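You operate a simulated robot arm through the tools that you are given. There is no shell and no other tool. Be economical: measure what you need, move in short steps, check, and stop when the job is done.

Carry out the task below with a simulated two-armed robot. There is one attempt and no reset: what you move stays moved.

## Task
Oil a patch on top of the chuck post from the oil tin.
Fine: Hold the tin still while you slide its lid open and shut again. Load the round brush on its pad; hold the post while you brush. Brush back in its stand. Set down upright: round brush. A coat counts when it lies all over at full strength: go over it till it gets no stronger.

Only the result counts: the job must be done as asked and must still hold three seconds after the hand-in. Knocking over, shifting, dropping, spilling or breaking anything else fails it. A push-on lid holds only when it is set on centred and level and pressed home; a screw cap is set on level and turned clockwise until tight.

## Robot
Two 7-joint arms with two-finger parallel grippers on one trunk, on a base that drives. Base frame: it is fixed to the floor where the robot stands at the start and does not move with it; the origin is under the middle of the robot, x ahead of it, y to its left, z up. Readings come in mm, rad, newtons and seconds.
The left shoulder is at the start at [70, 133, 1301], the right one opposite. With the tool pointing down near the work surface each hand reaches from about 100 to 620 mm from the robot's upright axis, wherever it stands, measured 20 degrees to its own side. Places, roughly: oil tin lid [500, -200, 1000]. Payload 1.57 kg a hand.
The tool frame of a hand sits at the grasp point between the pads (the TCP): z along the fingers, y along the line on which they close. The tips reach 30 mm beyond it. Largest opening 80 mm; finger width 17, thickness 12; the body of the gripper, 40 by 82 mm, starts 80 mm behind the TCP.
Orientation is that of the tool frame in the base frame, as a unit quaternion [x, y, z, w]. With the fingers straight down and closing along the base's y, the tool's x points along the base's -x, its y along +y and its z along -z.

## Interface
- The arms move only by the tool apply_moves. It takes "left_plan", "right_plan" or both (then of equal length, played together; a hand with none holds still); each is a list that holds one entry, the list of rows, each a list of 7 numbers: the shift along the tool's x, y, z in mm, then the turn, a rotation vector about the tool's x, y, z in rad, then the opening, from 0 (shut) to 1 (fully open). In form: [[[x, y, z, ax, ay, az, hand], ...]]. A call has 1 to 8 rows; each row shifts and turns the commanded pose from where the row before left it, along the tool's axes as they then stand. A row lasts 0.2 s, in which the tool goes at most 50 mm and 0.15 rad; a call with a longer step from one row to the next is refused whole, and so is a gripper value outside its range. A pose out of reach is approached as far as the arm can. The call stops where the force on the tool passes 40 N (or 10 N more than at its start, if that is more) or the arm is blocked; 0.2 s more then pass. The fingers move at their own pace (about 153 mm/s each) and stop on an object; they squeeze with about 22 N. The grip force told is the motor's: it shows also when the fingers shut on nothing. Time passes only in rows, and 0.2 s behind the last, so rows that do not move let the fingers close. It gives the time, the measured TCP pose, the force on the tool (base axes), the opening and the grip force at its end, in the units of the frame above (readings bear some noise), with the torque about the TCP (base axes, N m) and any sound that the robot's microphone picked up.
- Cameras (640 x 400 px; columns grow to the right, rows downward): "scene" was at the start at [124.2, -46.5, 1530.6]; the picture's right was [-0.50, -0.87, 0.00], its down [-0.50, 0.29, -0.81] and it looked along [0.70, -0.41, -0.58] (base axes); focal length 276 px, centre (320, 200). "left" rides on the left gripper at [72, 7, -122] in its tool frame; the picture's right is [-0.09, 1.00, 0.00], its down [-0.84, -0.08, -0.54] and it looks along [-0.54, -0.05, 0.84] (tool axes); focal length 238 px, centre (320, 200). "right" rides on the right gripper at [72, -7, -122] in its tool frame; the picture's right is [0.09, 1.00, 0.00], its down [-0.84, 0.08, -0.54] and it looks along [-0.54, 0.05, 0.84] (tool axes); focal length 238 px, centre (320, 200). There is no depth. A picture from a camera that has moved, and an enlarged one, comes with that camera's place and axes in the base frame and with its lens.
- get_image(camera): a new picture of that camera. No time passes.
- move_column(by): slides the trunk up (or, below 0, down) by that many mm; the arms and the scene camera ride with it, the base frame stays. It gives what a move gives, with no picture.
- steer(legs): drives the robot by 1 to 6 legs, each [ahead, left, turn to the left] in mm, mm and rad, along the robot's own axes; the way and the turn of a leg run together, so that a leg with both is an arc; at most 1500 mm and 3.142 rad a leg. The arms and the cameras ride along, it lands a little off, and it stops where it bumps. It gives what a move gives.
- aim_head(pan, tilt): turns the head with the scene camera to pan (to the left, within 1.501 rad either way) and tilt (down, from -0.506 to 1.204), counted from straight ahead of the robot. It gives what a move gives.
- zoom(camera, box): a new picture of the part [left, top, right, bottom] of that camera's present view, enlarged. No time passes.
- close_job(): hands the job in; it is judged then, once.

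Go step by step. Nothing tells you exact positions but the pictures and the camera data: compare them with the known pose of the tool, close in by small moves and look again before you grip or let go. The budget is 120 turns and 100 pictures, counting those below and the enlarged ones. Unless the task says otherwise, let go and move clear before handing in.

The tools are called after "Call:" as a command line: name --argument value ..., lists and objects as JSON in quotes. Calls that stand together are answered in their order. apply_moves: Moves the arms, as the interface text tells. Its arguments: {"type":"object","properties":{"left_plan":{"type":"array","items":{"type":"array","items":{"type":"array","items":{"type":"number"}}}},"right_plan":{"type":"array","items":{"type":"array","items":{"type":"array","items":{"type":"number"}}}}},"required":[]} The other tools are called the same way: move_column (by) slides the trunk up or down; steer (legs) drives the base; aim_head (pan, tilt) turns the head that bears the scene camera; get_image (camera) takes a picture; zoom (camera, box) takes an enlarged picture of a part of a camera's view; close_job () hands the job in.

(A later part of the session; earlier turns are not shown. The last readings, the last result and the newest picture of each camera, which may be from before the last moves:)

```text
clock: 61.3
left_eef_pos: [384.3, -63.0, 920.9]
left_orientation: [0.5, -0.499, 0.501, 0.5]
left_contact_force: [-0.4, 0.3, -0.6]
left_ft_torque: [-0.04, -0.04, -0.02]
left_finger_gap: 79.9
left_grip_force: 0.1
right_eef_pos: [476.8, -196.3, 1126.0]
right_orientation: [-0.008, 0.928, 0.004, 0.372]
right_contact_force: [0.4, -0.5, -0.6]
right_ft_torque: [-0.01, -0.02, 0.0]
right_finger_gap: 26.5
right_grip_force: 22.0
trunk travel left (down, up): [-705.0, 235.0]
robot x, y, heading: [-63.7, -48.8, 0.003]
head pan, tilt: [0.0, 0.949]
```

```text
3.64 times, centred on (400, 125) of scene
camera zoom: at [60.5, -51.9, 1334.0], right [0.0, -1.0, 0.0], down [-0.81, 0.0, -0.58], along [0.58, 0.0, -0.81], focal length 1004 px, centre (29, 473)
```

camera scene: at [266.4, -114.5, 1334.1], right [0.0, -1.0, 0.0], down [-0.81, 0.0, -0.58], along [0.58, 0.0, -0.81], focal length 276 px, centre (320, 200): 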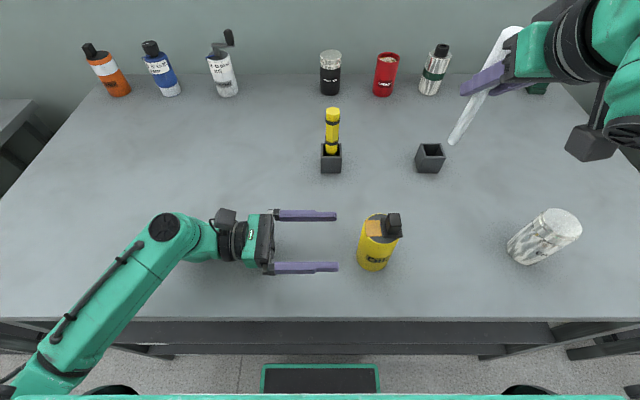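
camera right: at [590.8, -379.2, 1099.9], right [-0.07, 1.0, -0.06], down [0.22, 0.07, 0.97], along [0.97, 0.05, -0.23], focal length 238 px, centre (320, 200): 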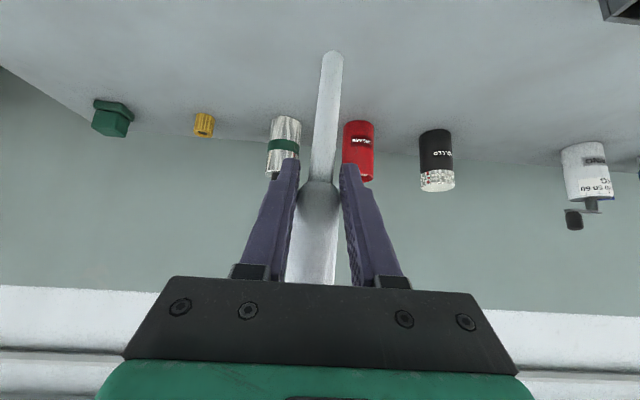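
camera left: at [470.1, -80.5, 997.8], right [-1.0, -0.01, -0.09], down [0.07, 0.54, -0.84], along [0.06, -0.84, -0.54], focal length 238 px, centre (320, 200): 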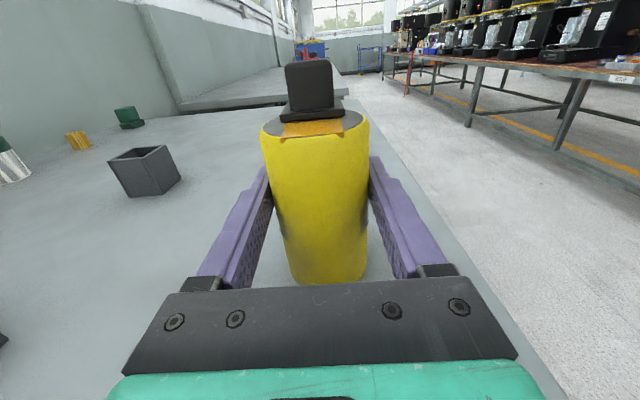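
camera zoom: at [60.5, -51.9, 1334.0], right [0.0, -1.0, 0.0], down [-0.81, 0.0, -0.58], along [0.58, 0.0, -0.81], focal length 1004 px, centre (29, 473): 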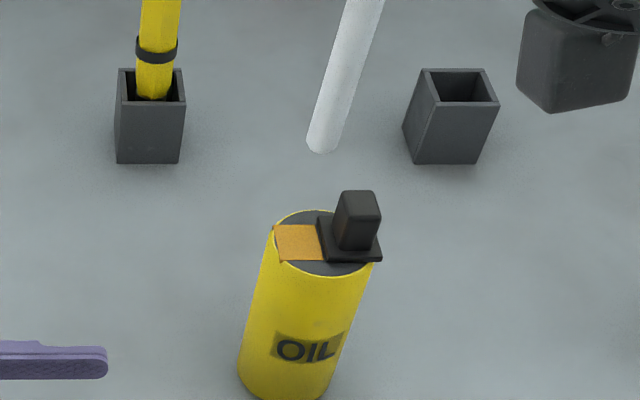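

Call:
apply_moves --right_plan '[[[14, 0, 8.7, 0, 0, 0, 0.12], [11.1, 0, 11.5, 0, 0, 0, 0.12], [9, 0, 9.4, 0, 0, 0, 0.12]]]'

Call:
zoom --camera "scene" --box '[360, 110, 450, 180]'

```text
clock: 62.1
left_eef_pos: [383.0, -63.2, 922.4]
left_orientation: [0.501, -0.498, 0.502, 0.499]
left_contact_force: [-0.4, 0.9, -0.3]
left_ft_torque: [0.04, 0.0, 0.0]
left_finger_gap: 80.1
left_grip_force: 0.0
right_eef_pos: [469.8, -197.8, 1081.6]
right_orientation: [-0.006, 0.928, 0.003, 0.373]
right_contact_force: [0.3, 0.1, -0.2]
right_ft_torque: [-0.01, 0.02, 0.01]
right_finger_gap: 26.4
right_grip_force: 22.1
trunk travel left (down, up): [-705.0, 235.0]
robot x, y, heading: [-64.8, -51.0, 0.004]
head pan, tilt: [0.0, 0.949]
```

```text
5.71 times, centred on (405, 145) of scene
camera zoom: at [59.4, -52.5, 1334.1], right [0.0, -1.0, 0.0], down [-0.81, 0.0, -0.58], along [0.58, 0.0, -0.81], focal length 1578 px, centre (-166, 514)
```

zoom: 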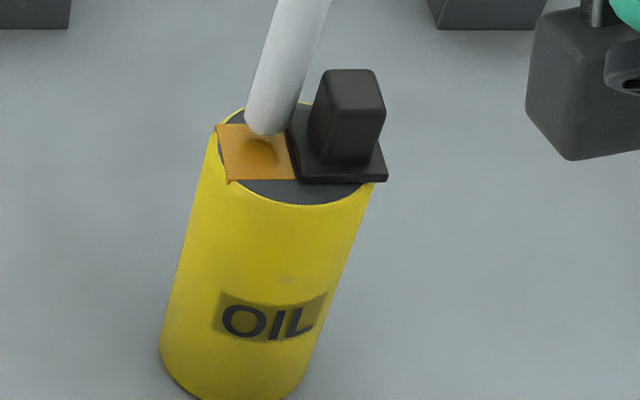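

The tip is just above the pad centre. I'll go down in small steps.

Call:
apply_moves --right_plan '[[[2.1, 0, 2.2, 0, 0, 0, 0.12], [2.1, 0, 2.2, 0, 0, 0, 0.12], [2.1, 0, 2.2, 0, 0, 0, 0.12]]]'

Call:
zoom --camera "scene" --box '[360, 110, 450, 180]'

```text
clock: 62.9
left_eef_pos: [382.3, -62.0, 922.2]
left_orientation: [0.5, -0.498, 0.504, 0.498]
left_contact_force: [-0.1, 0.2, 0.4]
left_ft_torque: [-0.02, -0.01, 0.0]
left_finger_gap: 80.1
left_grip_force: 0.0
right_eef_pos: [469.6, -194.6, 1074.3]
right_orientation: [-0.005, 0.927, 0.003, 0.375]
right_contact_force: [1.4, -0.8, 7.9]
right_ft_torque: [-0.09, -0.13, 0.0]
right_finger_gap: 26.5
right_grip_force: 22.2
trunk travel left (down, up): [-705.0, 235.0]
robot x, y, heading: [-62.4, -46.5, 0.003]
head pan, tilt: [0.0, 0.949]
```

```text
5.71 times, centred on (405, 145) of scene
camera zoom: at [58.2, -52.2, 1334.4], right [0.0, -1.0, 0.0], down [-0.81, 0.0, -0.58], along [0.58, 0.0, -0.81], focal length 1578 px, centre (-166, 514)
```

zoom: 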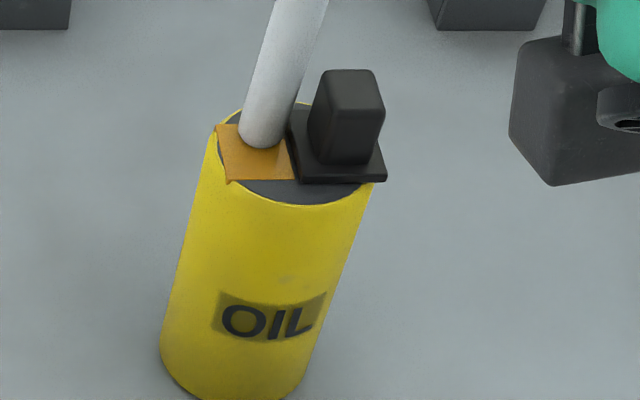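

There is contact at 8 N. I'll dwell briefly with a tiny wiggle, lift and inspect the bristles.

Call:
apply_moves --right_plan '[[[0, 0, 0, 0, 0, 0, 0.12], [0, -2, 0, 0, 0, 0, 0.12], [0, 2, 0, 0, 0, 0, 0.12], [0, 0, 0, 0, 0, 0, 0.12], [-7, 0, -7.2, 0, 0, 0, 0.12], [-14, 0, -14.4, 0, 0, 0, 0.12], [-14, 0, -14.4, 0, 0, 0, 0.12]]]'

Call:
zoom --camera "scene" --box '[350, 80, 450, 180]'

```text
clock: 64.5
left_eef_pos: [384.0, -62.1, 921.5]
left_orientation: [0.5, -0.498, 0.502, 0.499]
left_contact_force: [0.0, 0.4, 0.0]
left_ft_torque: [-0.03, -0.02, 0.0]
left_finger_gap: 80.1
left_grip_force: 0.2
right_eef_pos: [471.6, -196.7, 1122.2]
right_orientation: [-0.006, 0.928, 0.002, 0.372]
right_contact_force: [0.0, -0.9, -0.5]
right_ft_torque: [-0.03, 0.01, 0.0]
right_finger_gap: 26.7
right_grip_force: 21.8
trunk travel left (down, up): [-705.0, 235.0]
robot x, y, heading: [-64.1, -56.1, -0.001]
head pan, tilt: [0.0, 0.949]
```

```text
4.00 times, centred on (400, 130) of scene
camera zoom: at [59.3, -52.0, 1334.0], right [0.0, -1.0, 0.0], down [-0.81, 0.0, -0.58], along [0.58, 0.0, -0.81], focal length 1105 px, centre (0, 480)
```

zoom: 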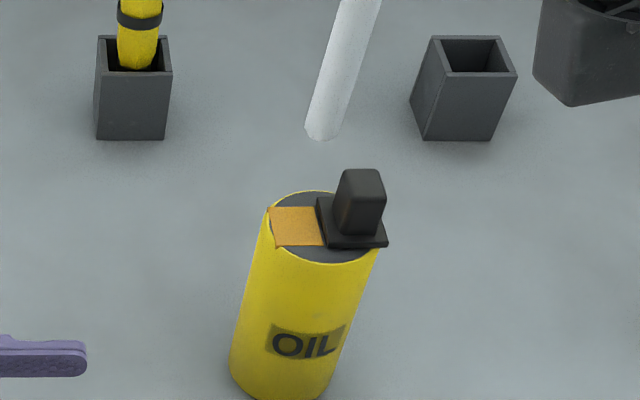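

The bristles show no visible colour, and the post will tell. I'll raise both hands and drive right to the post.

Call:
apply_moves --left_plan '[[[40, 0, 0, 0, 0, 0, 1], [40, 0, 0, 0, 0, 0, 1], [30, 0, 0, 0, 0, 0, 1]]]' --right_plan '[[[-10, 0, -10.4, 0, 0, 0, 0.12], [-8, 0, -8.3, 0, 0, 0, 0.12], [0, 0, 0, 0, 0, 0, 0.12]]]'

Call:
steer --legs '[[0, -270, 0]]'

Call:
get_image --camera "scene"

```text
clock: 65.3
left_eef_pos: [385.3, -62.1, 1030.5]
left_orientation: [0.501, -0.499, 0.501, 0.499]
left_contact_force: [0.3, -0.2, -0.2]
left_ft_torque: [0.02, 0.03, 0.0]
left_finger_gap: 80.0
left_grip_force: 0.1
right_eef_pos: [471.8, -197.5, 1148.7]
right_orientation: [-0.006, 0.928, 0.003, 0.373]
right_contact_force: [1.0, -0.6, -0.2]
right_ft_torque: [0.0, 0.02, 0.0]
right_finger_gap: 26.5
right_grip_force: 22.0
trunk travel left (down, up): [-705.0, 235.0]
robot x, y, heading: [-63.7, -47.0, 0.002]
head pan, tilt: [0.0, 0.949]
```

```text
clock: 67.2
left_eef_pos: [386.8, -331.5, 1030.7]
left_orientation: [0.5, -0.498, 0.503, 0.499]
left_contact_force: [0.0, -0.7, -0.9]
left_ft_torque: [-0.01, 0.02, -0.01]
left_finger_gap: 79.8
left_grip_force: 0.0
right_eef_pos: [472.2, -467.9, 1149.3]
right_orientation: [-0.006, 0.928, 0.002, 0.373]
right_contact_force: [-0.1, -0.3, -0.8]
right_ft_torque: [0.03, 0.02, 0.02]
right_finger_gap: 26.5
right_grip_force: 22.1
trunk travel left (down, up): [-705.0, 235.0]
robot x, y, heading: [-62.7, -320.7, -0.002]
head pan, tilt: [0.0, 0.949]
```

```text
32 pictures are left
camera scene: at [60.1, -321.9, 1334.1], right [0.0, -1.0, 0.0], down [-0.81, 0.0, -0.58], along [0.58, 0.0, -0.81], focal length 276 px, centre (320, 200)
```

scene: 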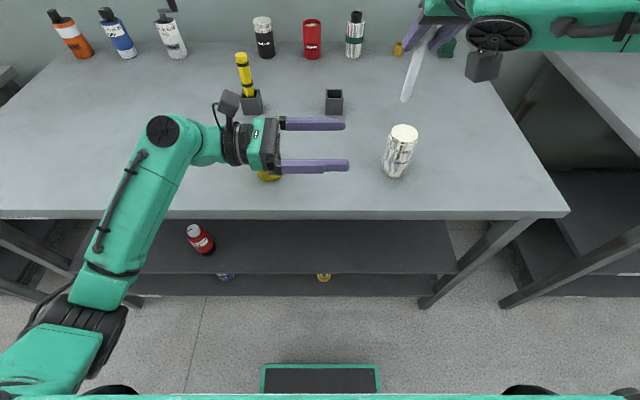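

To hold the post, the left wrist must stay clear of the tin, so I'll yaw it 45° and pitch it down a little. The approach then comes diagonally from the robot side.

Call:
apply_moves --left_plan '[[[0, 0, 0, 0.131, 0, 0, 1], [0, 0, 0, 0.131, 0, 0, 1], [0, 0, 0, 0.131, 0, 0, 1], [0, 0, 0, 0.131, 0, 0, 1], [0, 0, 0, 0.131, 0, 0, 1], [0, 0, 0, 0.131, 0, 0, 1], [0, 0, 0, 0, -0.15, 0, 1], [0, 0, 0, 0, -0.15, 0, 1]]]'

Call:
get_image --camera "left"

```text
clock: 69.0
left_eef_pos: [386.9, -332.4, 1030.4]
left_orientation: [0.745, -0.305, 0.548, 0.225]
left_contact_force: [0.0, 0.8, -0.6]
left_ft_torque: [-0.02, 0.0, -0.03]
left_finger_gap: 80.2
left_grip_force: 0.0
right_eef_pos: [473.6, -469.7, 1149.0]
right_orientation: [-0.005, 0.928, 0.003, 0.372]
right_contact_force: [-0.3, 0.8, -0.2]
right_ft_torque: [0.02, 0.0, -0.01]
right_finger_gap: 26.5
right_grip_force: 21.8
trunk travel left (down, up): [-705.0, 235.0]
robot x, y, heading: [-64.0, -321.3, -0.002]
head pan, tilt: [0.0, 0.949]
```

```text
31 pictures are left
camera left: at [314.6, -271.2, 1135.6], right [-0.72, -0.69, -0.09], down [-0.49, 0.59, -0.64], along [0.49, -0.42, -0.76], focal length 238 px, centre (320, 200)
```

left: 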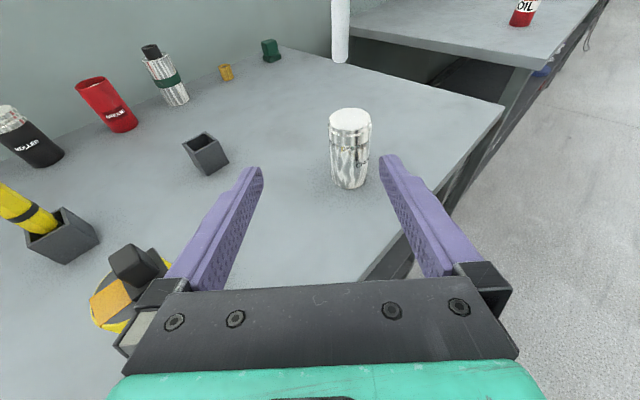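

The post centre is about (490,-490). I'll line up the left hand with it and advance partway.

Call:
apply_moves --left_plan '[[[-16, 13, 20, 0, 0, 0, 1], [-16, 13, 20, 0, 0, 0, 1], [-16, 14, 20, 0, 0, 0, 1], [0, 0, 35, 0, 0, 0, 1]]]'

Call:
get_image --camera "left"

```text
clock: 70.0
left_eef_pos: [391.0, -380.9, 901.1]
left_orientation: [0.76, -0.374, 0.507, 0.161]
left_contact_force: [-0.2, 0.6, 0.1]
left_ft_torque: [-0.03, -0.01, -0.02]
left_finger_gap: 79.8
left_grip_force: 0.0
right_eef_pos: [472.6, -468.4, 1148.7]
right_orientation: [-0.006, 0.928, 0.003, 0.373]
right_contact_force: [0.2, 0.7, -0.5]
right_ft_torque: [0.03, 0.02, 0.03]
right_finger_gap: 26.4
right_grip_force: 22.1
trunk travel left (down, up): [-705.0, 235.0]
robot x, y, heading: [-62.1, -320.8, 0.002]
head pan, tilt: [0.0, 0.949]
stopped in row 4 (left hand): the arm was blocked; the commanded pose is now the measured one
```

```text
30 pictures are left
camera left: at [321.9, -339.5, 1018.1], right [-0.75, -0.63, -0.22], down [-0.47, 0.73, -0.5], along [0.47, -0.27, -0.84], focal length 238 px, centre (320, 200)
```

left: 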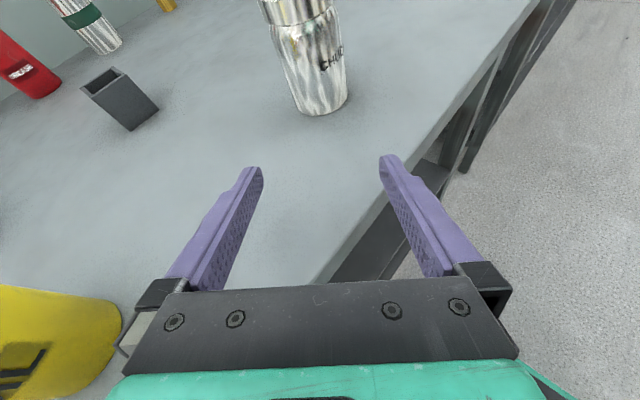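

The left arm got blocked and dipped. I'll check the scene for what it touched.

Call:
get_image --camera "scene"

```text
29 pictures are left
camera scene: at [60.8, -323.6, 1334.0], right [0.0, -1.0, 0.0], down [-0.81, 0.0, -0.58], along [0.58, 0.0, -0.81], focal length 276 px, centre (320, 200)
```

scene: 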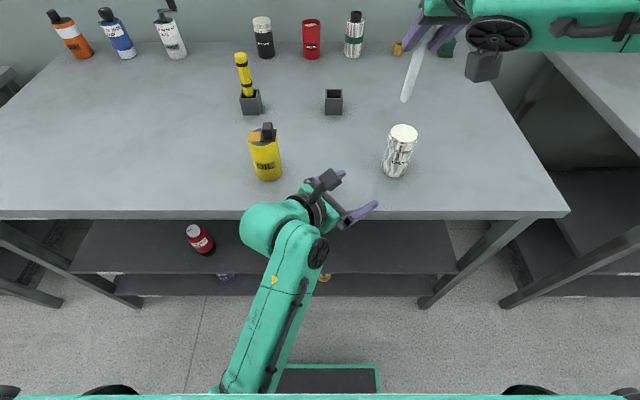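

The forearm hit the table edge. I'll lift the left arm away and drive back and right. Then I'll bring the left hand from above, pitched and camera-side down as the right hand is.

Call:
apply_moves --left_plan '[[[20, 0, -10, 0, 0, 0, 1], [30, 0, -20, 0, 0, 0, 1], [35, 0, -20, 0, 0, 0, 1], [40, 0, -20, 0, 0, 0, 1], [40, 0, 0, 0, 0, 0, 1]]]'

Call:
steer --legs '[[-55, -50, 0]]'

```text
clock: 70.7
left_eef_pos: [373.8, -355.3, 912.2]
left_orientation: [0.767, -0.436, 0.463, 0.09]
left_contact_force: [0.3, 0.5, 0.0]
left_ft_torque: [-0.04, -0.02, 0.01]
left_finger_gap: 80.0
left_grip_force: 0.1
right_eef_pos: [472.3, -467.5, 1149.6]
right_orientation: [-0.005, 0.928, 0.003, 0.372]
right_contact_force: [-0.3, -1.3, -0.7]
right_ft_torque: [0.0, -0.02, -0.02]
right_finger_gap: 26.5
right_grip_force: 21.9
trunk travel left (down, up): [-705.0, 235.0]
robot x, y, heading: [-62.6, -319.3, 0.005]
head pan, tilt: [0.0, 0.949]
stopped in row 3 (left hand): the arm was blocked; the commanded pose is now the measured one
```

```text
clock: 71.7
left_eef_pos: [317.8, -406.2, 912.4]
left_orientation: [0.767, -0.435, 0.463, 0.09]
left_contact_force: [0.1, 0.0, 0.2]
left_ft_torque: [-0.02, -0.05, 0.01]
left_finger_gap: 79.9
left_grip_force: 0.0
right_eef_pos: [416.7, -518.9, 1148.4]
right_orientation: [-0.006, 0.928, 0.003, 0.373]
right_contact_force: [0.4, -1.1, -0.7]
right_ft_torque: [-0.01, 0.01, -0.01]
right_finger_gap: 26.5
right_grip_force: 22.2
trunk travel left (down, up): [-705.0, 235.0]
robot x, y, heading: [-116.9, -372.2, 0.005]
head pan, tilt: [0.0, 0.949]
```

The base is back. I'll raise the left hand and look.

Call:
apply_moves --left_plan '[[[30, -10, -21, 0, 0, 0, 1], [30, -10, -21, 0, 0, 0, 1], [30, -10, -21, 0, 0, 0, 1], [30, -10, -21, 0, 0, 0, 1]]]'

Call:
get_image --camera "scene"

```text
clock: 72.3
left_eef_pos: [308.7, -373.6, 916.0]
left_orientation: [0.77, -0.492, 0.406, 0.015]
left_contact_force: [-0.6, -0.3, -0.9]
left_ft_torque: [0.01, 0.02, 0.01]
left_finger_gap: 79.9
left_grip_force: 0.0
right_eef_pos: [415.7, -518.2, 1148.7]
right_orientation: [-0.006, 0.928, 0.003, 0.373]
right_contact_force: [-0.1, -0.6, -0.4]
right_ft_torque: [0.01, 0.0, -0.01]
right_finger_gap: 26.6
right_grip_force: 22.1
trunk travel left (down, up): [-705.0, 235.0]
robot x, y, heading: [-117.5, -372.5, -0.002]
head pan, tilt: [0.0, 0.949]
stopped in row 2 (left hand): the arm was blocked; the commanded pose is now the measured one
```

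```text
28 pictures are left
camera scene: at [4.5, -373.2, 1334.0], right [0.0, -1.0, 0.0], down [-0.81, 0.0, -0.58], along [0.58, 0.0, -0.81], focal length 276 px, centre (320, 200)
```

scene: 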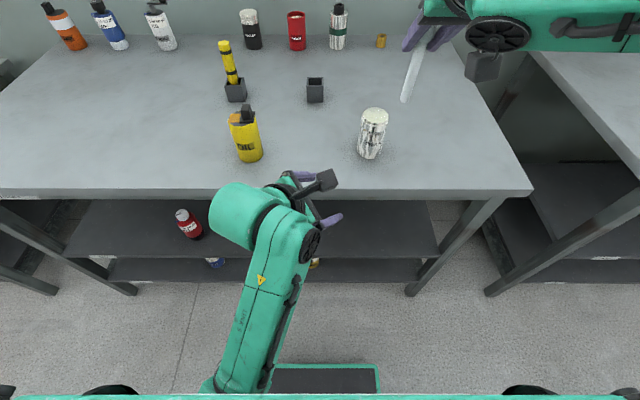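

It seems to be at a joint limit rather than in contact. I'll roll the hand about its own axis, the direction that unwinds the wrist.

Call:
apply_moves --left_plan '[[[0, 0, 0, 0, 0, 0.14, 1], [0, 0, 0, 0, 0, 0.14, 1], [0, 0, 0, 0, 0, 0.14, 1], [0, 0, 0, 0, 0, 0.14, 1], [0, 0, 0, 0, 0, 0.14, 1], [0, 0, 0, 0, 0, 0.14, 1]]]'

```text
clock: 73.7
left_eef_pos: [308.3, -373.7, 916.4]
left_orientation: [-0.501, 0.764, -0.377, 0.152]
left_contact_force: [-0.5, 0.6, 0.5]
left_ft_torque: [0.01, 0.0, 0.0]
left_finger_gap: 80.2
left_grip_force: 0.1
right_eef_pos: [415.6, -518.7, 1148.7]
right_orientation: [-0.006, 0.928, 0.003, 0.372]
right_contact_force: [-0.2, 0.0, -0.5]
right_ft_torque: [0.01, -0.01, 0.02]
right_finger_gap: 26.5
right_grip_force: 21.8
trunk travel left (down, up): [-705.0, 235.0]
robot x, y, heading: [-114.3, -373.7, 0.002]
head pan, tilt: [0.0, 0.949]
```

Call:
apply_moves --left_plan '[[[0, 0, 0, 0, 0, 0.147, 1], [0, 0, 0, 0, 0, 0.147, 1], [0, 0, 0, 0, 0, 0.147, 1], [0, 0, 0, 0, 0, 0.147, 1], [0, 0, 0, 0, 0, 0.147, 1], [0, 0, 0, 0, 0, 0.147, 1], [0, 0, 0, 0, 0, 0.147, 1]]]'

Call:
apply_moves --left_plan '[[[0, 0, 0, 0, 0, 0.147, 1], [0, 0, 0, 0, 0, 0.147, 1], [0, 0, 0, 0, 0, 0.147, 1], [0, 0, 0, 0, 0, 0.147, 1], [0, 0, 0, 0, 0, 0.147, 1], [0, 0, 0, 0, 0, 0.147, 1], [0, 0, 0, 0, 0, 0.147, 1]]]'

```text
clock: 75.3
left_eef_pos: [308.1, -372.0, 916.5]
left_orientation: [-0.06, 0.912, -0.253, 0.318]
left_contact_force: [-0.8, 0.6, -1.2]
left_ft_torque: [-0.01, -0.02, 0.02]
left_finger_gap: 80.0
left_grip_force: 0.0
right_eef_pos: [416.5, -519.3, 1148.8]
right_orientation: [-0.006, 0.928, 0.003, 0.373]
right_contact_force: [-0.2, -0.8, -0.9]
right_ft_torque: [-0.02, 0.01, -0.03]
right_finger_gap: 26.3
right_grip_force: 22.3
trunk travel left (down, up): [-705.0, 235.0]
robot x, y, heading: [-117.6, -371.5, -0.002]
head pan, tilt: [0.0, 0.949]
```

```text
clock: 76.9
left_eef_pos: [308.3, -372.0, 917.1]
left_orientation: [0.396, 0.823, -0.064, 0.402]
left_contact_force: [-0.7, 0.1, -0.4]
left_ft_torque: [0.02, 0.01, 0.01]
left_finger_gap: 80.0
left_grip_force: 0.0
right_eef_pos: [415.2, -518.7, 1147.9]
right_orientation: [-0.006, 0.928, 0.002, 0.372]
right_contact_force: [-0.5, -0.6, -0.4]
right_ft_torque: [0.0, -0.02, 0.0]
right_finger_gap: 26.2
right_grip_force: 22.2
trunk travel left (down, up): [-705.0, 235.0]
robot x, y, heading: [-115.7, -369.8, 0.004]
head pan, tilt: [0.0, 0.949]
```

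The roll worked. I'll level the closing direction, yaw slightly and raise the hand.

Call:
apply_moves --left_plan '[[[-28, 8, -27, 0, 0, 0, 1], [-28, 8, -27, 0, 0, 0, 1], [-28, 8, -27, 0, 0, 0, 1], [0, 0, 0, 0, 0, -0.145, 1], [0, 0, 0, 0, 0, -0.145, 1], [0, 0, 0, 0.065, 0, 0.06, 1], [0, 0, 0, 0.065, 0, 0.06, 1]]]'

Call:
get_image --camera "left"

```text
clock: 78.5
left_eef_pos: [306.3, -372.1, 1036.3]
left_orientation: [0.349, 0.845, -0.155, 0.376]
left_contact_force: [1.5, 0.1, 0.9]
left_ft_torque: [-0.02, 0.01, -0.01]
left_finger_gap: 80.0
left_grip_force: 0.1
right_eef_pos: [416.2, -519.1, 1148.6]
right_orientation: [-0.006, 0.928, 0.002, 0.372]
right_contact_force: [0.2, -0.2, -1.2]
right_ft_torque: [-0.01, 0.03, 0.01]
right_finger_gap: 26.4
right_grip_force: 22.5
trunk travel left (down, up): [-705.0, 235.0]
robot x, y, heading: [-117.4, -372.2, -0.001]
head pan, tilt: [0.0, 0.949]
```

```text
27 pictures are left
camera left: at [213.3, -269.9, 1064.7], right [0.75, 0.66, 0.07], down [0.06, -0.17, 0.98], along [0.66, -0.73, -0.16], focal length 238 px, centre (320, 200)
```

left: 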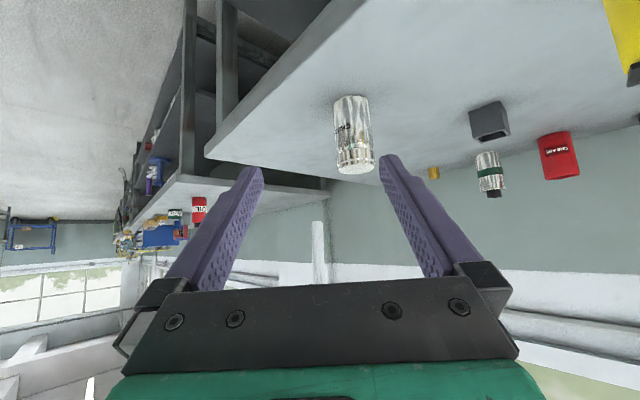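

The left hand is now level, 45° yawed and 48° pitched. I'll line it up with the post and advance partway.

Call:
apply_moves --left_plan '[[[-20, 15.5, 20, 0, 0, 0, 1], [-20, 15.5, 30, 0, 0, 0, 1], [-20.4, 15.4, 30, 0, 0, 0, 1], [0, 0, 35, 0, 0, 0, 1]]]'

Call:
get_image --camera "left"

```text
clock: 79.5
left_eef_pos: [427.0, -426.9, 1003.9]
left_orientation: [0.349, 0.844, -0.155, 0.376]
left_contact_force: [0.1, 0.1, -0.2]
left_ft_torque: [0.01, -0.01, -0.02]
left_finger_gap: 80.0
left_grip_force: 0.0
right_eef_pos: [416.8, -519.3, 1147.2]
right_orientation: [-0.007, 0.928, 0.004, 0.373]
right_contact_force: [0.0, -0.3, -1.0]
right_ft_torque: [0.01, 0.03, 0.0]
right_finger_gap: 26.2
right_grip_force: 22.0
trunk travel left (down, up): [-705.0, 235.0]
robot x, y, heading: [-117.9, -369.3, 0.001]
head pan, tilt: [0.0, 0.949]
```

```text
26 pictures are left
camera left: at [334.0, -325.2, 1032.4], right [0.75, 0.66, 0.07], down [0.06, -0.17, 0.98], along [0.66, -0.73, -0.16], focal length 238 px, centre (320, 200)
```

left: 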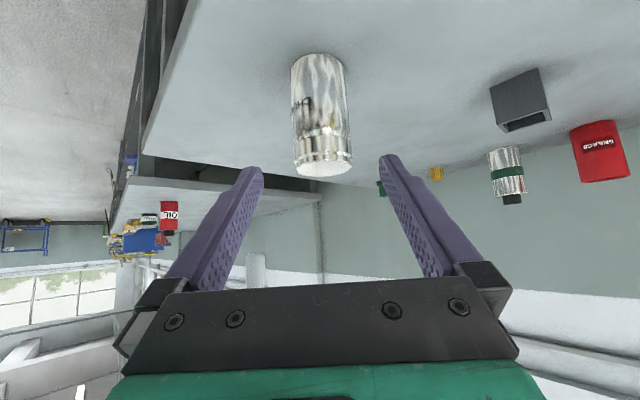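

The post is centred between the fingers. I'll advance the rest and close gently.

Call:
apply_moves --left_plan '[[[0, 0, 40, 0, 0, 0, 1], [0, 0, 40, 0, 0, 0, 1], [0, 0, 37, 0, 0, 0, 1]]]'

Call:
zoom --camera "scene" --box '[300, 60, 480, 220]'

```text
clock: 80.3
left_eef_pos: [491.7, -488.0, 925.5]
left_orientation: [0.348, 0.844, -0.154, 0.378]
left_contact_force: [-0.7, -0.5, 0.1]
left_ft_torque: [0.0, -0.02, -0.05]
left_finger_gap: 80.1
left_grip_force: 0.1
right_eef_pos: [416.7, -519.1, 1148.5]
right_orientation: [-0.006, 0.928, 0.003, 0.373]
right_contact_force: [-0.6, -0.5, -0.6]
right_ft_torque: [-0.02, 0.02, 0.0]
right_finger_gap: 26.1
right_grip_force: 22.0
trunk travel left (down, up): [-705.0, 235.0]
robot x, y, heading: [-118.9, -373.4, 0.001]
head pan, tilt: [0.0, 0.949]
```

```text
2.50 times, centred on (390, 140) of scene
camera zoom: at [4.4, -374.3, 1334.0], right [0.0, -1.0, 0.0], down [-0.81, 0.0, -0.58], along [0.58, 0.0, -0.81], focal length 690 px, centre (145, 350)
```

zoom: 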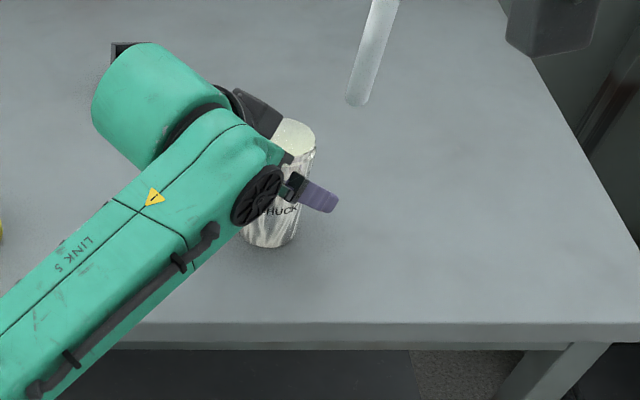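

Call:
apply_moves --left_plan '[[[0, 0, 0, 0, 0, 0, 0.88], [0, 0, 0, 0, 0, 0, 0.8], [0, 0, 0, 0, 0, 0, 0.7], [0, 0, 0, 0, 0, 0, 0.6], [0, 0, 0, 0, 0, 0, 0.6]]]' --right_plan '[[[-13, 7, 12, 0, 0, 0, 0.12], [-13, 7, 12, 0, 0, 0, 0.12], [-13, 7, 12, 0, 0, 0, 0.12], [-14, 7, 14, 0, 0, 0, 0.12], [0, 0, 0, 0, 0, 0, 0.12]]]'

Call:
zoom --camera "scene" --box '[320, 80, 420, 180]'

```text
clock: 81.5
left_eef_pos: [489.5, -487.0, 925.1]
left_orientation: [0.348, 0.845, -0.155, 0.375]
left_contact_force: [0.0, -1.4, -0.2]
left_ft_torque: [-0.04, -0.06, 0.01]
left_finger_gap: 57.4
left_grip_force: 22.1
right_eef_pos: [488.4, -489.2, 1150.8]
right_orientation: [-0.006, 0.928, 0.003, 0.373]
right_contact_force: [0.4, -0.1, -0.2]
right_ft_torque: [0.02, 0.0, -0.02]
right_finger_gap: 26.3
right_grip_force: 22.2
trunk travel left (down, up): [-705.0, 235.0]
robot x, y, heading: [-116.4, -371.1, 0.001]
head pan, tilt: [0.0, 0.949]
```

```text
4.00 times, centred on (370, 130) of scene
camera zoom: at [3.5, -373.7, 1334.1], right [0.0, -1.0, 0.0], down [-0.81, 0.0, -0.58], along [0.58, 0.0, -0.81], focal length 1105 px, centre (120, 480)
```

zoom: 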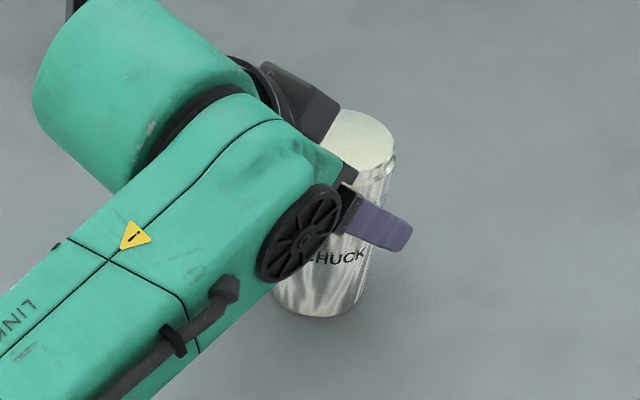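

The post is held (57.4). I'll lower the brush to just above its top.

Call:
apply_moves --right_plan '[[[17.4, -1, 18, 0, 0, 0, 0.12], [17.4, -1, 18, 0, 0, 0, 0.12], [13.9, 0, 14.4, 0, 0, 0, 0.12]]]'

Call:
zoom --camera "scene" --box '[340, 80, 420, 160]'

Call:
get_image --camera "right"

```text
clock: 82.3
left_eef_pos: [489.9, -488.1, 925.6]
left_orientation: [0.349, 0.844, -0.156, 0.376]
left_contact_force: [1.6, 0.3, 0.5]
left_ft_torque: [-0.04, -0.04, 0.0]
left_finger_gap: 57.4
left_grip_force: 22.0
right_eef_pos: [488.5, -492.4, 1080.7]
right_orientation: [-0.006, 0.928, 0.003, 0.372]
right_contact_force: [-0.3, 0.0, -0.2]
right_ft_torque: [0.02, 0.0, -0.02]
right_finger_gap: 26.1
right_grip_force: 21.8
trunk travel left (down, up): [-705.0, 235.0]
robot x, y, heading: [-116.7, -372.0, 0.002]
head pan, tilt: [0.0, 0.949]
```

```text
5.00 times, centred on (380, 120) of scene
camera zoom: at [4.1, -373.7, 1334.1], right [0.0, -1.0, 0.0], down [-0.81, 0.0, -0.58], along [0.58, 0.0, -0.81], focal length 1381 px, centre (20, 600)
```

zoom: 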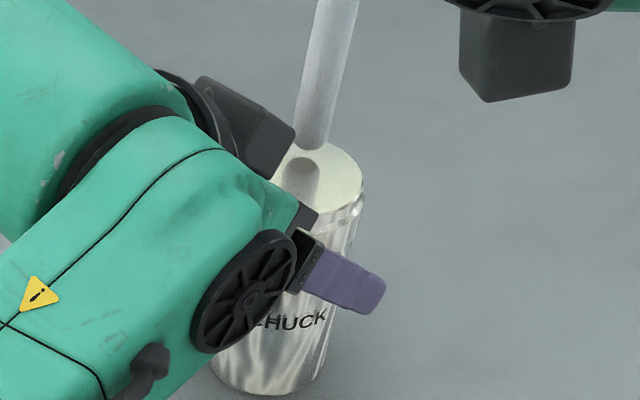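

```text
22 pictures are left
camera right: at [351.8, -502.4, 1118.9], right [-0.08, 0.99, -0.06], down [0.23, 0.08, 0.97], along [0.97, 0.06, -0.23], focal length 238 px, centre (320, 200)
```

right: 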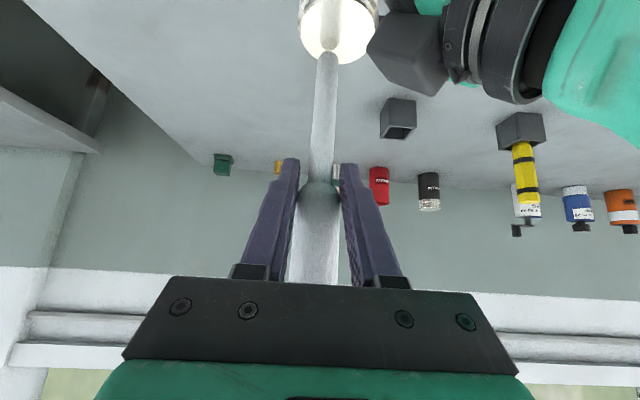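

The tip is about 17 mm above the top, needing +4 in y. I'll lower it to contact.

Call:
apply_moves --right_plan '[[[8.3, 4, 8.6, 0, 0, 0, 0.12], [1.4, 0, 1.4, 0, 0, 0, 0.12], [1.4, 0, 1.4, 0, 0, 0, 0.12], [1.4, 0, 1.4, 0, 0, 0, 0.12]]]'

```text
clock: 83.3
left_eef_pos: [490.9, -487.3, 924.8]
left_orientation: [0.349, 0.844, -0.156, 0.376]
left_contact_force: [-0.5, -0.4, 1.0]
left_ft_torque: [0.03, 0.03, 0.0]
left_finger_gap: 57.4
left_grip_force: 22.5
right_eef_pos: [486.4, -487.7, 1059.1]
right_orientation: [-0.007, 0.929, 0.003, 0.37]
right_contact_force: [0.2, 0.4, 0.2]
right_ft_torque: [0.04, 0.04, 0.0]
right_finger_gap: 12.0
right_grip_force: 22.3
trunk travel left (down, up): [-705.0, 235.0]
robot x, y, heading: [-117.6, -371.5, 0.001]
head pan, tilt: [0.0, 0.949]
```

The grip gap fell to 12, so the brush shifted in the fingers. I'll look at once.

Call:
get_image --camera "right"

Call:
zoom --camera "scene" --box '[320, 30, 440, 160]'

```text
21 pictures are left
camera right: at [351.7, -498.2, 1098.2], right [-0.08, 0.99, -0.06], down [0.23, 0.08, 0.97], along [0.97, 0.06, -0.24], focal length 238 px, centre (320, 200)
```

right: 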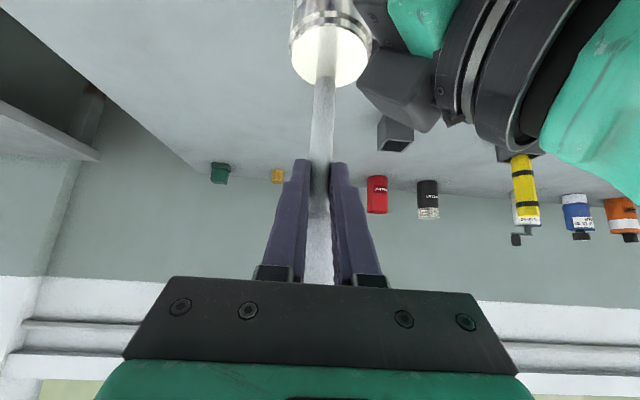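

```text
3.08 times, centred on (380, 95) of scene
camera zoom: at [4.4, -373.6, 1333.8], right [0.0, -1.0, 0.0], down [-0.81, 0.0, -0.58], along [0.58, 0.0, -0.81], focal length 850 px, centre (135, 523)
```

zoom: 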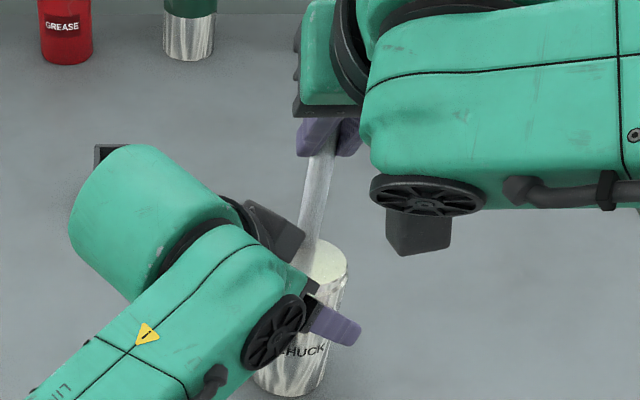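

The brush slid up until the fingers hold the neck, under the bulb, which locks it when lifting. The tip is now about 15 mm above the post, so I'll step down to contact.

Call:
apply_moves --right_plan '[[[4.2, 0, 4.3, 0, 0, 0, 0.06], [4.2, 0, 4.3, 0, 0, 0, 0.06], [1.4, 0, 1.4, 0, 0, 0, 0.06]]]'

Call:
apply_moves --right_plan '[[[1.4, 0, 1.4, 0, 0, 0, 0.06]]]'

```text
clock: 84.1
left_eef_pos: [489.2, -486.5, 925.8]
left_orientation: [0.347, 0.845, -0.154, 0.376]
left_contact_force: [2.1, -0.3, -5.0]
left_ft_torque: [0.0, -0.16, 0.02]
left_finger_gap: 57.1
left_grip_force: 21.5
right_eef_pos: [487.3, -487.8, 1050.0]
right_orientation: [-0.006, 0.927, 0.003, 0.374]
right_contact_force: [2.0, 1.0, 16.5]
right_ft_torque: [0.01, -0.41, 0.03]
right_finger_gap: 14.8
right_grip_force: 21.8
trunk travel left (down, up): [-705.0, 235.0]
robot x, y, heading: [-118.1, -368.2, 0.001]
head pan, tilt: [0.0, 0.949]
```

```text
clock: 84.5
left_eef_pos: [488.1, -488.2, 925.1]
left_orientation: [0.347, 0.845, -0.154, 0.377]
left_contact_force: [0.1, 1.4, -5.6]
left_ft_torque: [0.03, -0.07, 0.04]
left_finger_gap: 57.2
left_grip_force: 21.8
right_eef_pos: [486.8, -486.3, 1048.2]
right_orientation: [-0.006, 0.928, 0.003, 0.374]
right_contact_force: [2.3, -0.6, 17.0]
right_ft_torque: [-0.01, -0.4, 0.02]
right_finger_gap: 14.6
right_grip_force: 22.0
trunk travel left (down, up): [-705.0, 235.0]
robot x, y, heading: [-118.7, -369.7, 0.006]
head pan, tilt: [0.0, 0.949]
```

There is firm contact at 17 N. I'll ease off 2 mm and make a first stroke across in y.

Call:
apply_moves --right_plan '[[[-1.4, 0, -1.4, 0, 0, 0, 0.06], [0, 7, 0, 0, 0, 0, 0.06], [0, 7, 0, 0, 0, 0, 0.06], [0, -7, 0, 0, 0, 0, 0.06], [0, -7, 0, 0, 0, 0, 0.06], [0, -7, 0, 0, 0, 0, 0.06], [0, -7, 0, 0, 0, 0, 0.06]]]'

Call:
zoom --camera "right" --box '[270, 0, 400, 110]'

```text
clock: 86.1
left_eef_pos: [490.2, -488.2, 924.5]
left_orientation: [0.348, 0.844, -0.155, 0.377]
left_contact_force: [0.5, -0.3, 0.0]
left_ft_torque: [0.0, -0.01, 0.03]
left_finger_gap: 56.9
left_grip_force: 22.3
right_eef_pos: [488.0, -502.2, 1047.9]
right_orientation: [-0.007, 0.929, 0.003, 0.371]
right_contact_force: [-0.1, -0.1, -0.9]
right_ft_torque: [0.03, 0.0, 0.0]
right_finger_gap: 14.4
right_grip_force: 22.6
trunk travel left (down, up): [-705.0, 235.0]
robot x, y, heading: [-118.2, -372.2, -0.001]
head pan, tilt: [0.0, 0.949]
```

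```text
3.64 times, centred on (335, 55) of right
camera zoom: at [351.2, -513.0, 1086.4], right [-0.08, 0.99, -0.06], down [0.23, 0.08, 0.97], along [0.97, 0.06, -0.24], focal length 867 px, centre (266, 727)
```

zoom: 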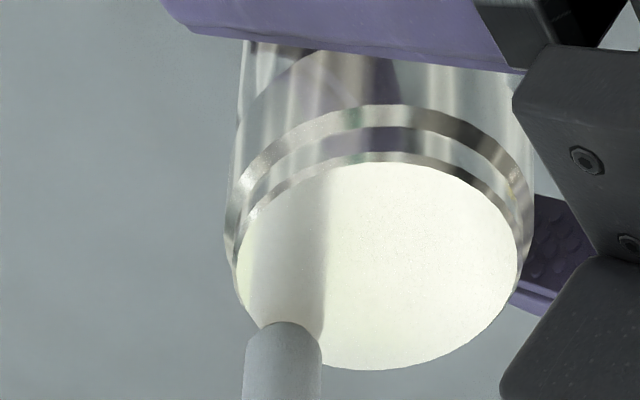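

The brush is tilted about 10° with its tip forward at x≈502, and no coat is visible yet. I'll lift, correct the tilt and inspect the top.

Call:
apply_moves --right_plan '[[[-7, 0, -7.2, 0, 0, 0, 0.06], [-7, 0, -7.2, 0, 0.075, 0, 0.06], [-10, 7, -10, 0, 0.075, 0, 0.06], [-10, 7, -12, 0, 0, 0, 0.06]]]'

Call:
zoom --camera "right" --box '[250, 0, 420, 130]'

Call:
zoom --camera "scene" --box '[340, 60, 420, 150]'

```text
clock: 87.1
left_eef_pos: [489.0, -488.1, 925.5]
left_orientation: [0.348, 0.845, -0.154, 0.376]
left_contact_force: [0.6, 0.1, 1.5]
left_ft_torque: [-0.01, -0.03, 0.03]
left_finger_gap: 57.2
left_grip_force: 22.3
right_eef_pos: [492.1, -486.8, 1098.2]
right_orientation: [-0.007, 0.953, 0.003, 0.301]
right_contact_force: [-0.5, -0.3, 0.5]
right_ft_torque: [-0.01, -0.01, -0.01]
right_finger_gap: 14.3
right_grip_force: 22.2
trunk travel left (down, up): [-705.0, 235.0]
robot x, y, heading: [-119.1, -370.8, 0.001]
head pan, tilt: [0.0, 0.949]
```

```text
3.08 times, centred on (335, 65) of right
camera zoom: at [361.5, -498.0, 1156.4], right [-0.09, 0.99, -0.05], down [0.37, 0.08, 0.92], along [0.92, 0.06, -0.38], focal length 733 px, centre (274, 615)
```

zoom: 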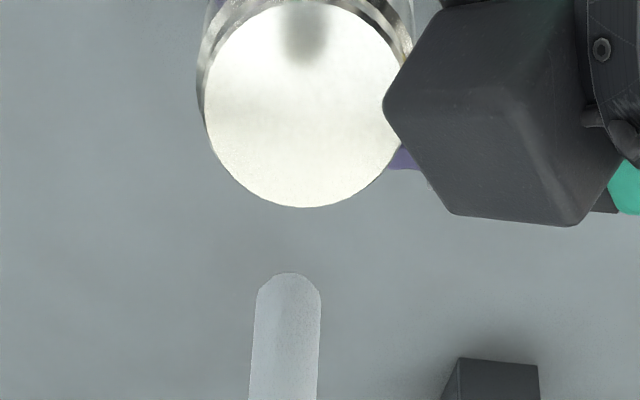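

```text
4.44 times, centred on (380, 105) of scene
camera zoom: at [3.6, -373.4, 1334.1], right [0.0, -1.0, 0.0], down [-0.81, 0.0, -0.58], along [0.58, 0.0, -0.81], focal length 1227 px, centre (53, 622)
```

zoom: 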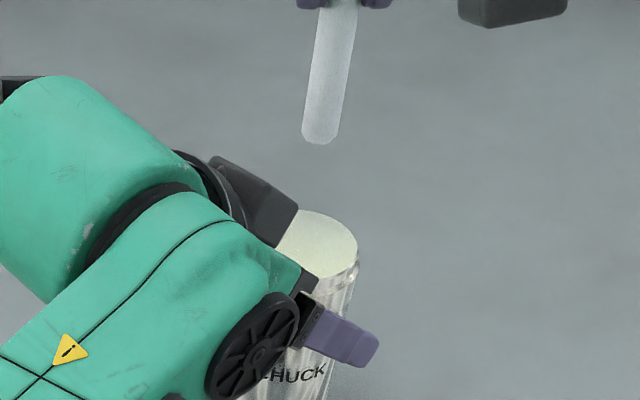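

The tip is now vertical at (490,-491,1016), offset (-2,-4,-81) from the TCP. I'll go down to contact again near the centre.

Call:
apply_moves --right_plan '[[[14.6, 1, 14.7, 0, 0, 0, 0.06], [12.1, 0, 17.2, 0, 0, 0, 0.06], [2.3, 0, 3.3, 0, 0, 0, 0.06], [1.1, 0, 1.6, 0, 0, 0, 0.06]]]'

```text
clock: 88.1
left_eef_pos: [490.0, -487.6, 925.4]
left_orientation: [0.347, 0.845, -0.153, 0.377]
left_contact_force: [1.2, -1.1, 3.4]
left_ft_torque: [-0.02, -0.04, 0.0]
left_finger_gap: 57.1
left_grip_force: 22.1
right_eef_pos: [485.9, -486.5, 1050.7]
right_orientation: [-0.007, 0.953, 0.003, 0.302]
right_contact_force: [-0.2, 0.9, 0.2]
right_ft_torque: [-0.01, -0.01, 0.02]
right_finger_gap: 14.4
right_grip_force: 22.0
trunk travel left (down, up): [-705.0, 235.0]
robot x, y, heading: [-118.3, -372.2, -0.004]
head pan, tilt: [0.0, 0.949]
```

Call:
apply_moves --right_plan '[[[1.1, 0, 1.6, 0, 0, 0, 0.06], [1.1, 0, 1.6, 0, 0, 0, 0.06]]]'

```text
clock: 88.7
left_eef_pos: [488.5, -488.1, 924.6]
left_orientation: [0.347, 0.845, -0.154, 0.376]
left_contact_force: [8.8, -2.1, -1.3]
left_ft_torque: [-0.27, -0.03, 0.0]
left_finger_gap: 57.5
left_grip_force: 22.3
right_eef_pos: [487.5, -485.3, 1050.4]
right_orientation: [-0.007, 0.952, 0.004, 0.305]
right_contact_force: [-3.0, 0.0, 15.1]
right_ft_torque: [0.04, 0.02, -0.03]
right_finger_gap: 14.3
right_grip_force: 21.9
trunk travel left (down, up): [-705.0, 235.0]
robot x, y, heading: [-114.9, -371.6, 0.006]
head pan, tilt: [0.0, 0.949]
```

There is contact at about 15 N. I'll ease 1 mm and make strokes, then check how firmly it is still touching.

Call:
apply_moves --right_plan '[[[-0.5, 0, -0.8, 0, 0, 0, 0.06], [0, 6, 0, 0, 0, 0, 0.06], [0, 5, 0, 0, 0, 0, 0.06], [0, -6, 0, 0, 0, 0, 0.06], [0, -6, 0, 0, 0, 0, 0.06], [0, -6, 0, 0, 0, 0, 0.06], [0, -5, 0, 0, 0, 0, 0.06], [0, 6, 0, 0, 0, 0, 0.06]]]'

Call:
zoom --camera "right" --box '[250, 0, 420, 130]'

```text
clock: 90.5
left_eef_pos: [490.2, -488.2, 924.9]
left_orientation: [0.348, 0.845, -0.154, 0.376]
left_contact_force: [-2.4, 4.3, -3.3]
left_ft_torque: [-0.31, 0.19, 0.09]
left_finger_gap: 57.0
left_grip_force: 22.1
right_eef_pos: [484.8, -493.6, 1047.5]
right_orientation: [-0.005, 0.953, 0.0, 0.302]
right_contact_force: [0.1, -4.8, 12.7]
right_ft_torque: [-0.34, -0.28, -0.08]
right_finger_gap: 14.4
right_grip_force: 21.7
trunk travel left (down, up): [-705.0, 235.0]
robot x, y, heading: [-118.8, -369.1, 0.002]
head pan, tilt: [0.0, 0.949]
```

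```text
3.08 times, centred on (335, 65) of right
camera zoom: at [356.5, -503.9, 1105.8], right [-0.09, 0.99, -0.05], down [0.37, 0.08, 0.93], along [0.93, 0.06, -0.38], focal length 733 px, centre (274, 615)
```

zoom: 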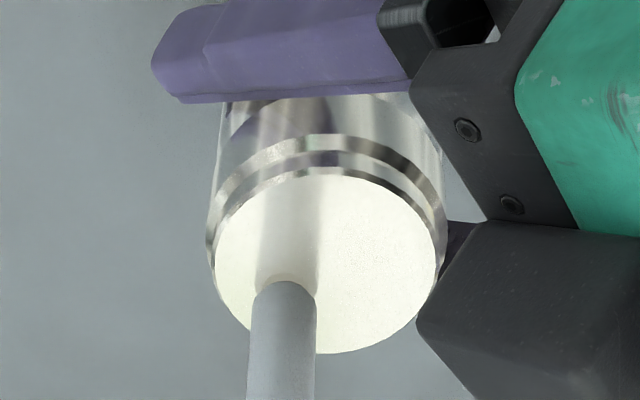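

No tint is clear yet. I'll go over the centre several more times before judging whether the brush is loaded.

Call:
apply_moves --right_plan '[[[0, 6, 0, 0, 0, 0, 0.06], [0, 6, 0, 0, 0, 0, 0.06], [0, 5, 0, 0, 0, 0, 0.06], [0, -6, 0, 0, 0, 0, 0.06], [0, -6, 0, 0, 0, 0, 0.06], [0, -6, 0, 0, 0, 0, 0.06], [0, 6, 0, 0, 0, 0, 0.06], [0, 6, 0, 0, 0, 0, 0.06]]]'

Call:
apply_moves --right_plan '[[[0, -6, 0, 0, 0, 0, 0.06], [0, -6, 0, 0, 0, 0, 0.06], [0, 6, 0, 0, 0, 0, 0.06], [0, 6, 0, 0, 0, 0, 0.06], [-10, 0, -14.3, 0, 0, 0, 0.06], [-20, 0, -28.6, 0, 0, 0, 0.06]]]'

Call:
zoom --camera "right" --box '[270, 0, 390, 80]'

```text
clock: 92.3
left_eef_pos: [489.7, -488.0, 925.9]
left_orientation: [0.348, 0.844, -0.154, 0.377]
left_contact_force: [-0.2, 1.5, -0.3]
left_ft_torque: [-0.04, 0.02, 0.02]
left_finger_gap: 57.4
left_grip_force: 22.1
right_eef_pos: [486.0, -483.3, 1047.8]
right_orientation: [-0.006, 0.953, 0.003, 0.302]
right_contact_force: [0.2, -1.1, 3.2]
right_ft_torque: [-0.07, -0.03, 0.04]
right_finger_gap: 14.4
right_grip_force: 22.0
trunk travel left (down, up): [-705.0, 235.0]
robot x, y, heading: [-117.5, -373.1, 0.004]
head pan, tilt: [0.0, 0.949]
```

```text
clock: 93.7
left_eef_pos: [489.1, -488.8, 925.4]
left_orientation: [0.348, 0.844, -0.154, 0.377]
left_contact_force: [0.1, 0.5, 2.9]
left_ft_torque: [0.03, -0.05, -0.03]
left_finger_gap: 57.2
left_grip_force: 22.0
right_eef_pos: [488.2, -481.0, 1098.8]
right_orientation: [-0.007, 0.953, 0.002, 0.302]
right_contact_force: [0.1, -0.5, -1.1]
right_ft_torque: [-0.01, 0.04, -0.01]
right_finger_gap: 14.4
right_grip_force: 22.1
trunk travel left (down, up): [-705.0, 235.0]
robot x, y, heading: [-115.2, -371.5, 0.003]
head pan, tilt: [0.0, 0.949]
```

```text
5.00 times, centred on (330, 40) of right
camera zoom: at [357.7, -490.8, 1158.0], right [-0.09, 0.99, -0.05], down [0.37, 0.08, 0.92], along [0.92, 0.06, -0.38], focal length 1192 px, centre (270, 1000)
```

zoom: 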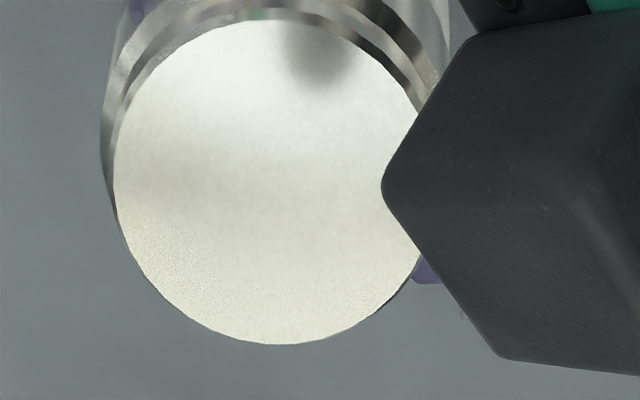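

There is still no coat, so the brush was not loaded. I'll release the post, back off and drive to the tin, keeping the same arm layout so the left hand can hold the tin while I scrub the pad properly.

Call:
apply_moves --left_plan '[[[0, 0, 0, 0, 0, 0, 0.85], [0, 0, 0, 0, 0, 0, 1], [0, 0, 0, 0, 0, 0, 1], [0, 0, -30, 0, 0, 0, 1], [0, 0, -40, 0, 0, 0, 1], [0, 0, -45, 0, 0, 0, 1], [0, 0, -45, 0, 0, 0, 1]]]' --right_plan '[[[-5, 0, -8, 0, 0, 0, 0.06], [-5, 0, -8, 0, 0, 0, 0.06], [0, 0, 0, 0, 0, 0, 0.06], [0, 0, 0, 0, 0, 0, 0.06], [0, 0, 0, 0, 0, 0, 0.06], [0, 0, 0, 0, 0, 0, 0.06], [0, 0, 0, 0, 0, 0, 0.06]]]'

Call:
steer --legs '[[-11, 281, 0]]'

Call:
get_image --camera "left"

```text
clock: 95.3
left_eef_pos: [405.5, -403.8, 1033.7]
left_orientation: [0.348, 0.844, -0.155, 0.377]
left_contact_force: [0.3, 0.8, 0.1]
left_ft_torque: [0.01, 0.04, 0.03]
left_finger_gap: 80.0
left_grip_force: 0.0
right_eef_pos: [485.7, -480.5, 1118.2]
right_orientation: [-0.008, 0.953, 0.003, 0.303]
right_contact_force: [-0.6, 0.0, 0.5]
right_ft_torque: [0.01, 0.01, -0.02]
right_finger_gap: 14.3
right_grip_force: 22.1
trunk travel left (down, up): [-705.0, 235.0]
robot x, y, heading: [-116.4, -374.0, 0.002]
head pan, tilt: [0.0, 0.949]
```

```text
clock: 97.2
left_eef_pos: [393.3, -120.3, 1032.9]
left_orientation: [0.348, 0.844, -0.155, 0.377]
left_contact_force: [-0.1, 0.2, 0.3]
left_ft_torque: [0.0, 0.01, -0.01]
left_finger_gap: 79.9
left_grip_force: 0.1
right_eef_pos: [475.5, -196.0, 1117.6]
right_orientation: [-0.006, 0.953, 0.003, 0.302]
right_contact_force: [-0.2, 0.2, -1.6]
right_ft_torque: [0.02, 0.03, 0.02]
right_finger_gap: 14.5
right_grip_force: 22.0
trunk travel left (down, up): [-705.0, 235.0]
robot x, y, heading: [-126.2, -85.5, -0.002]
head pan, tilt: [0.0, 0.949]
```

```text
14 pictures are left
camera left: at [301.5, -17.7, 1061.9], right [0.75, 0.66, 0.07], down [0.06, -0.17, 0.98], along [0.66, -0.73, -0.16], focal length 238 px, centre (320, 200)
```

left: 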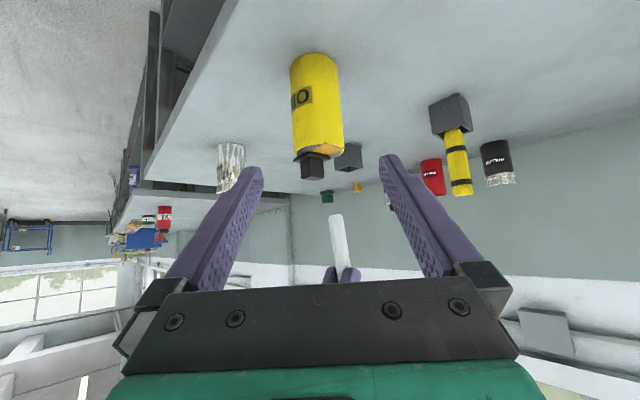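

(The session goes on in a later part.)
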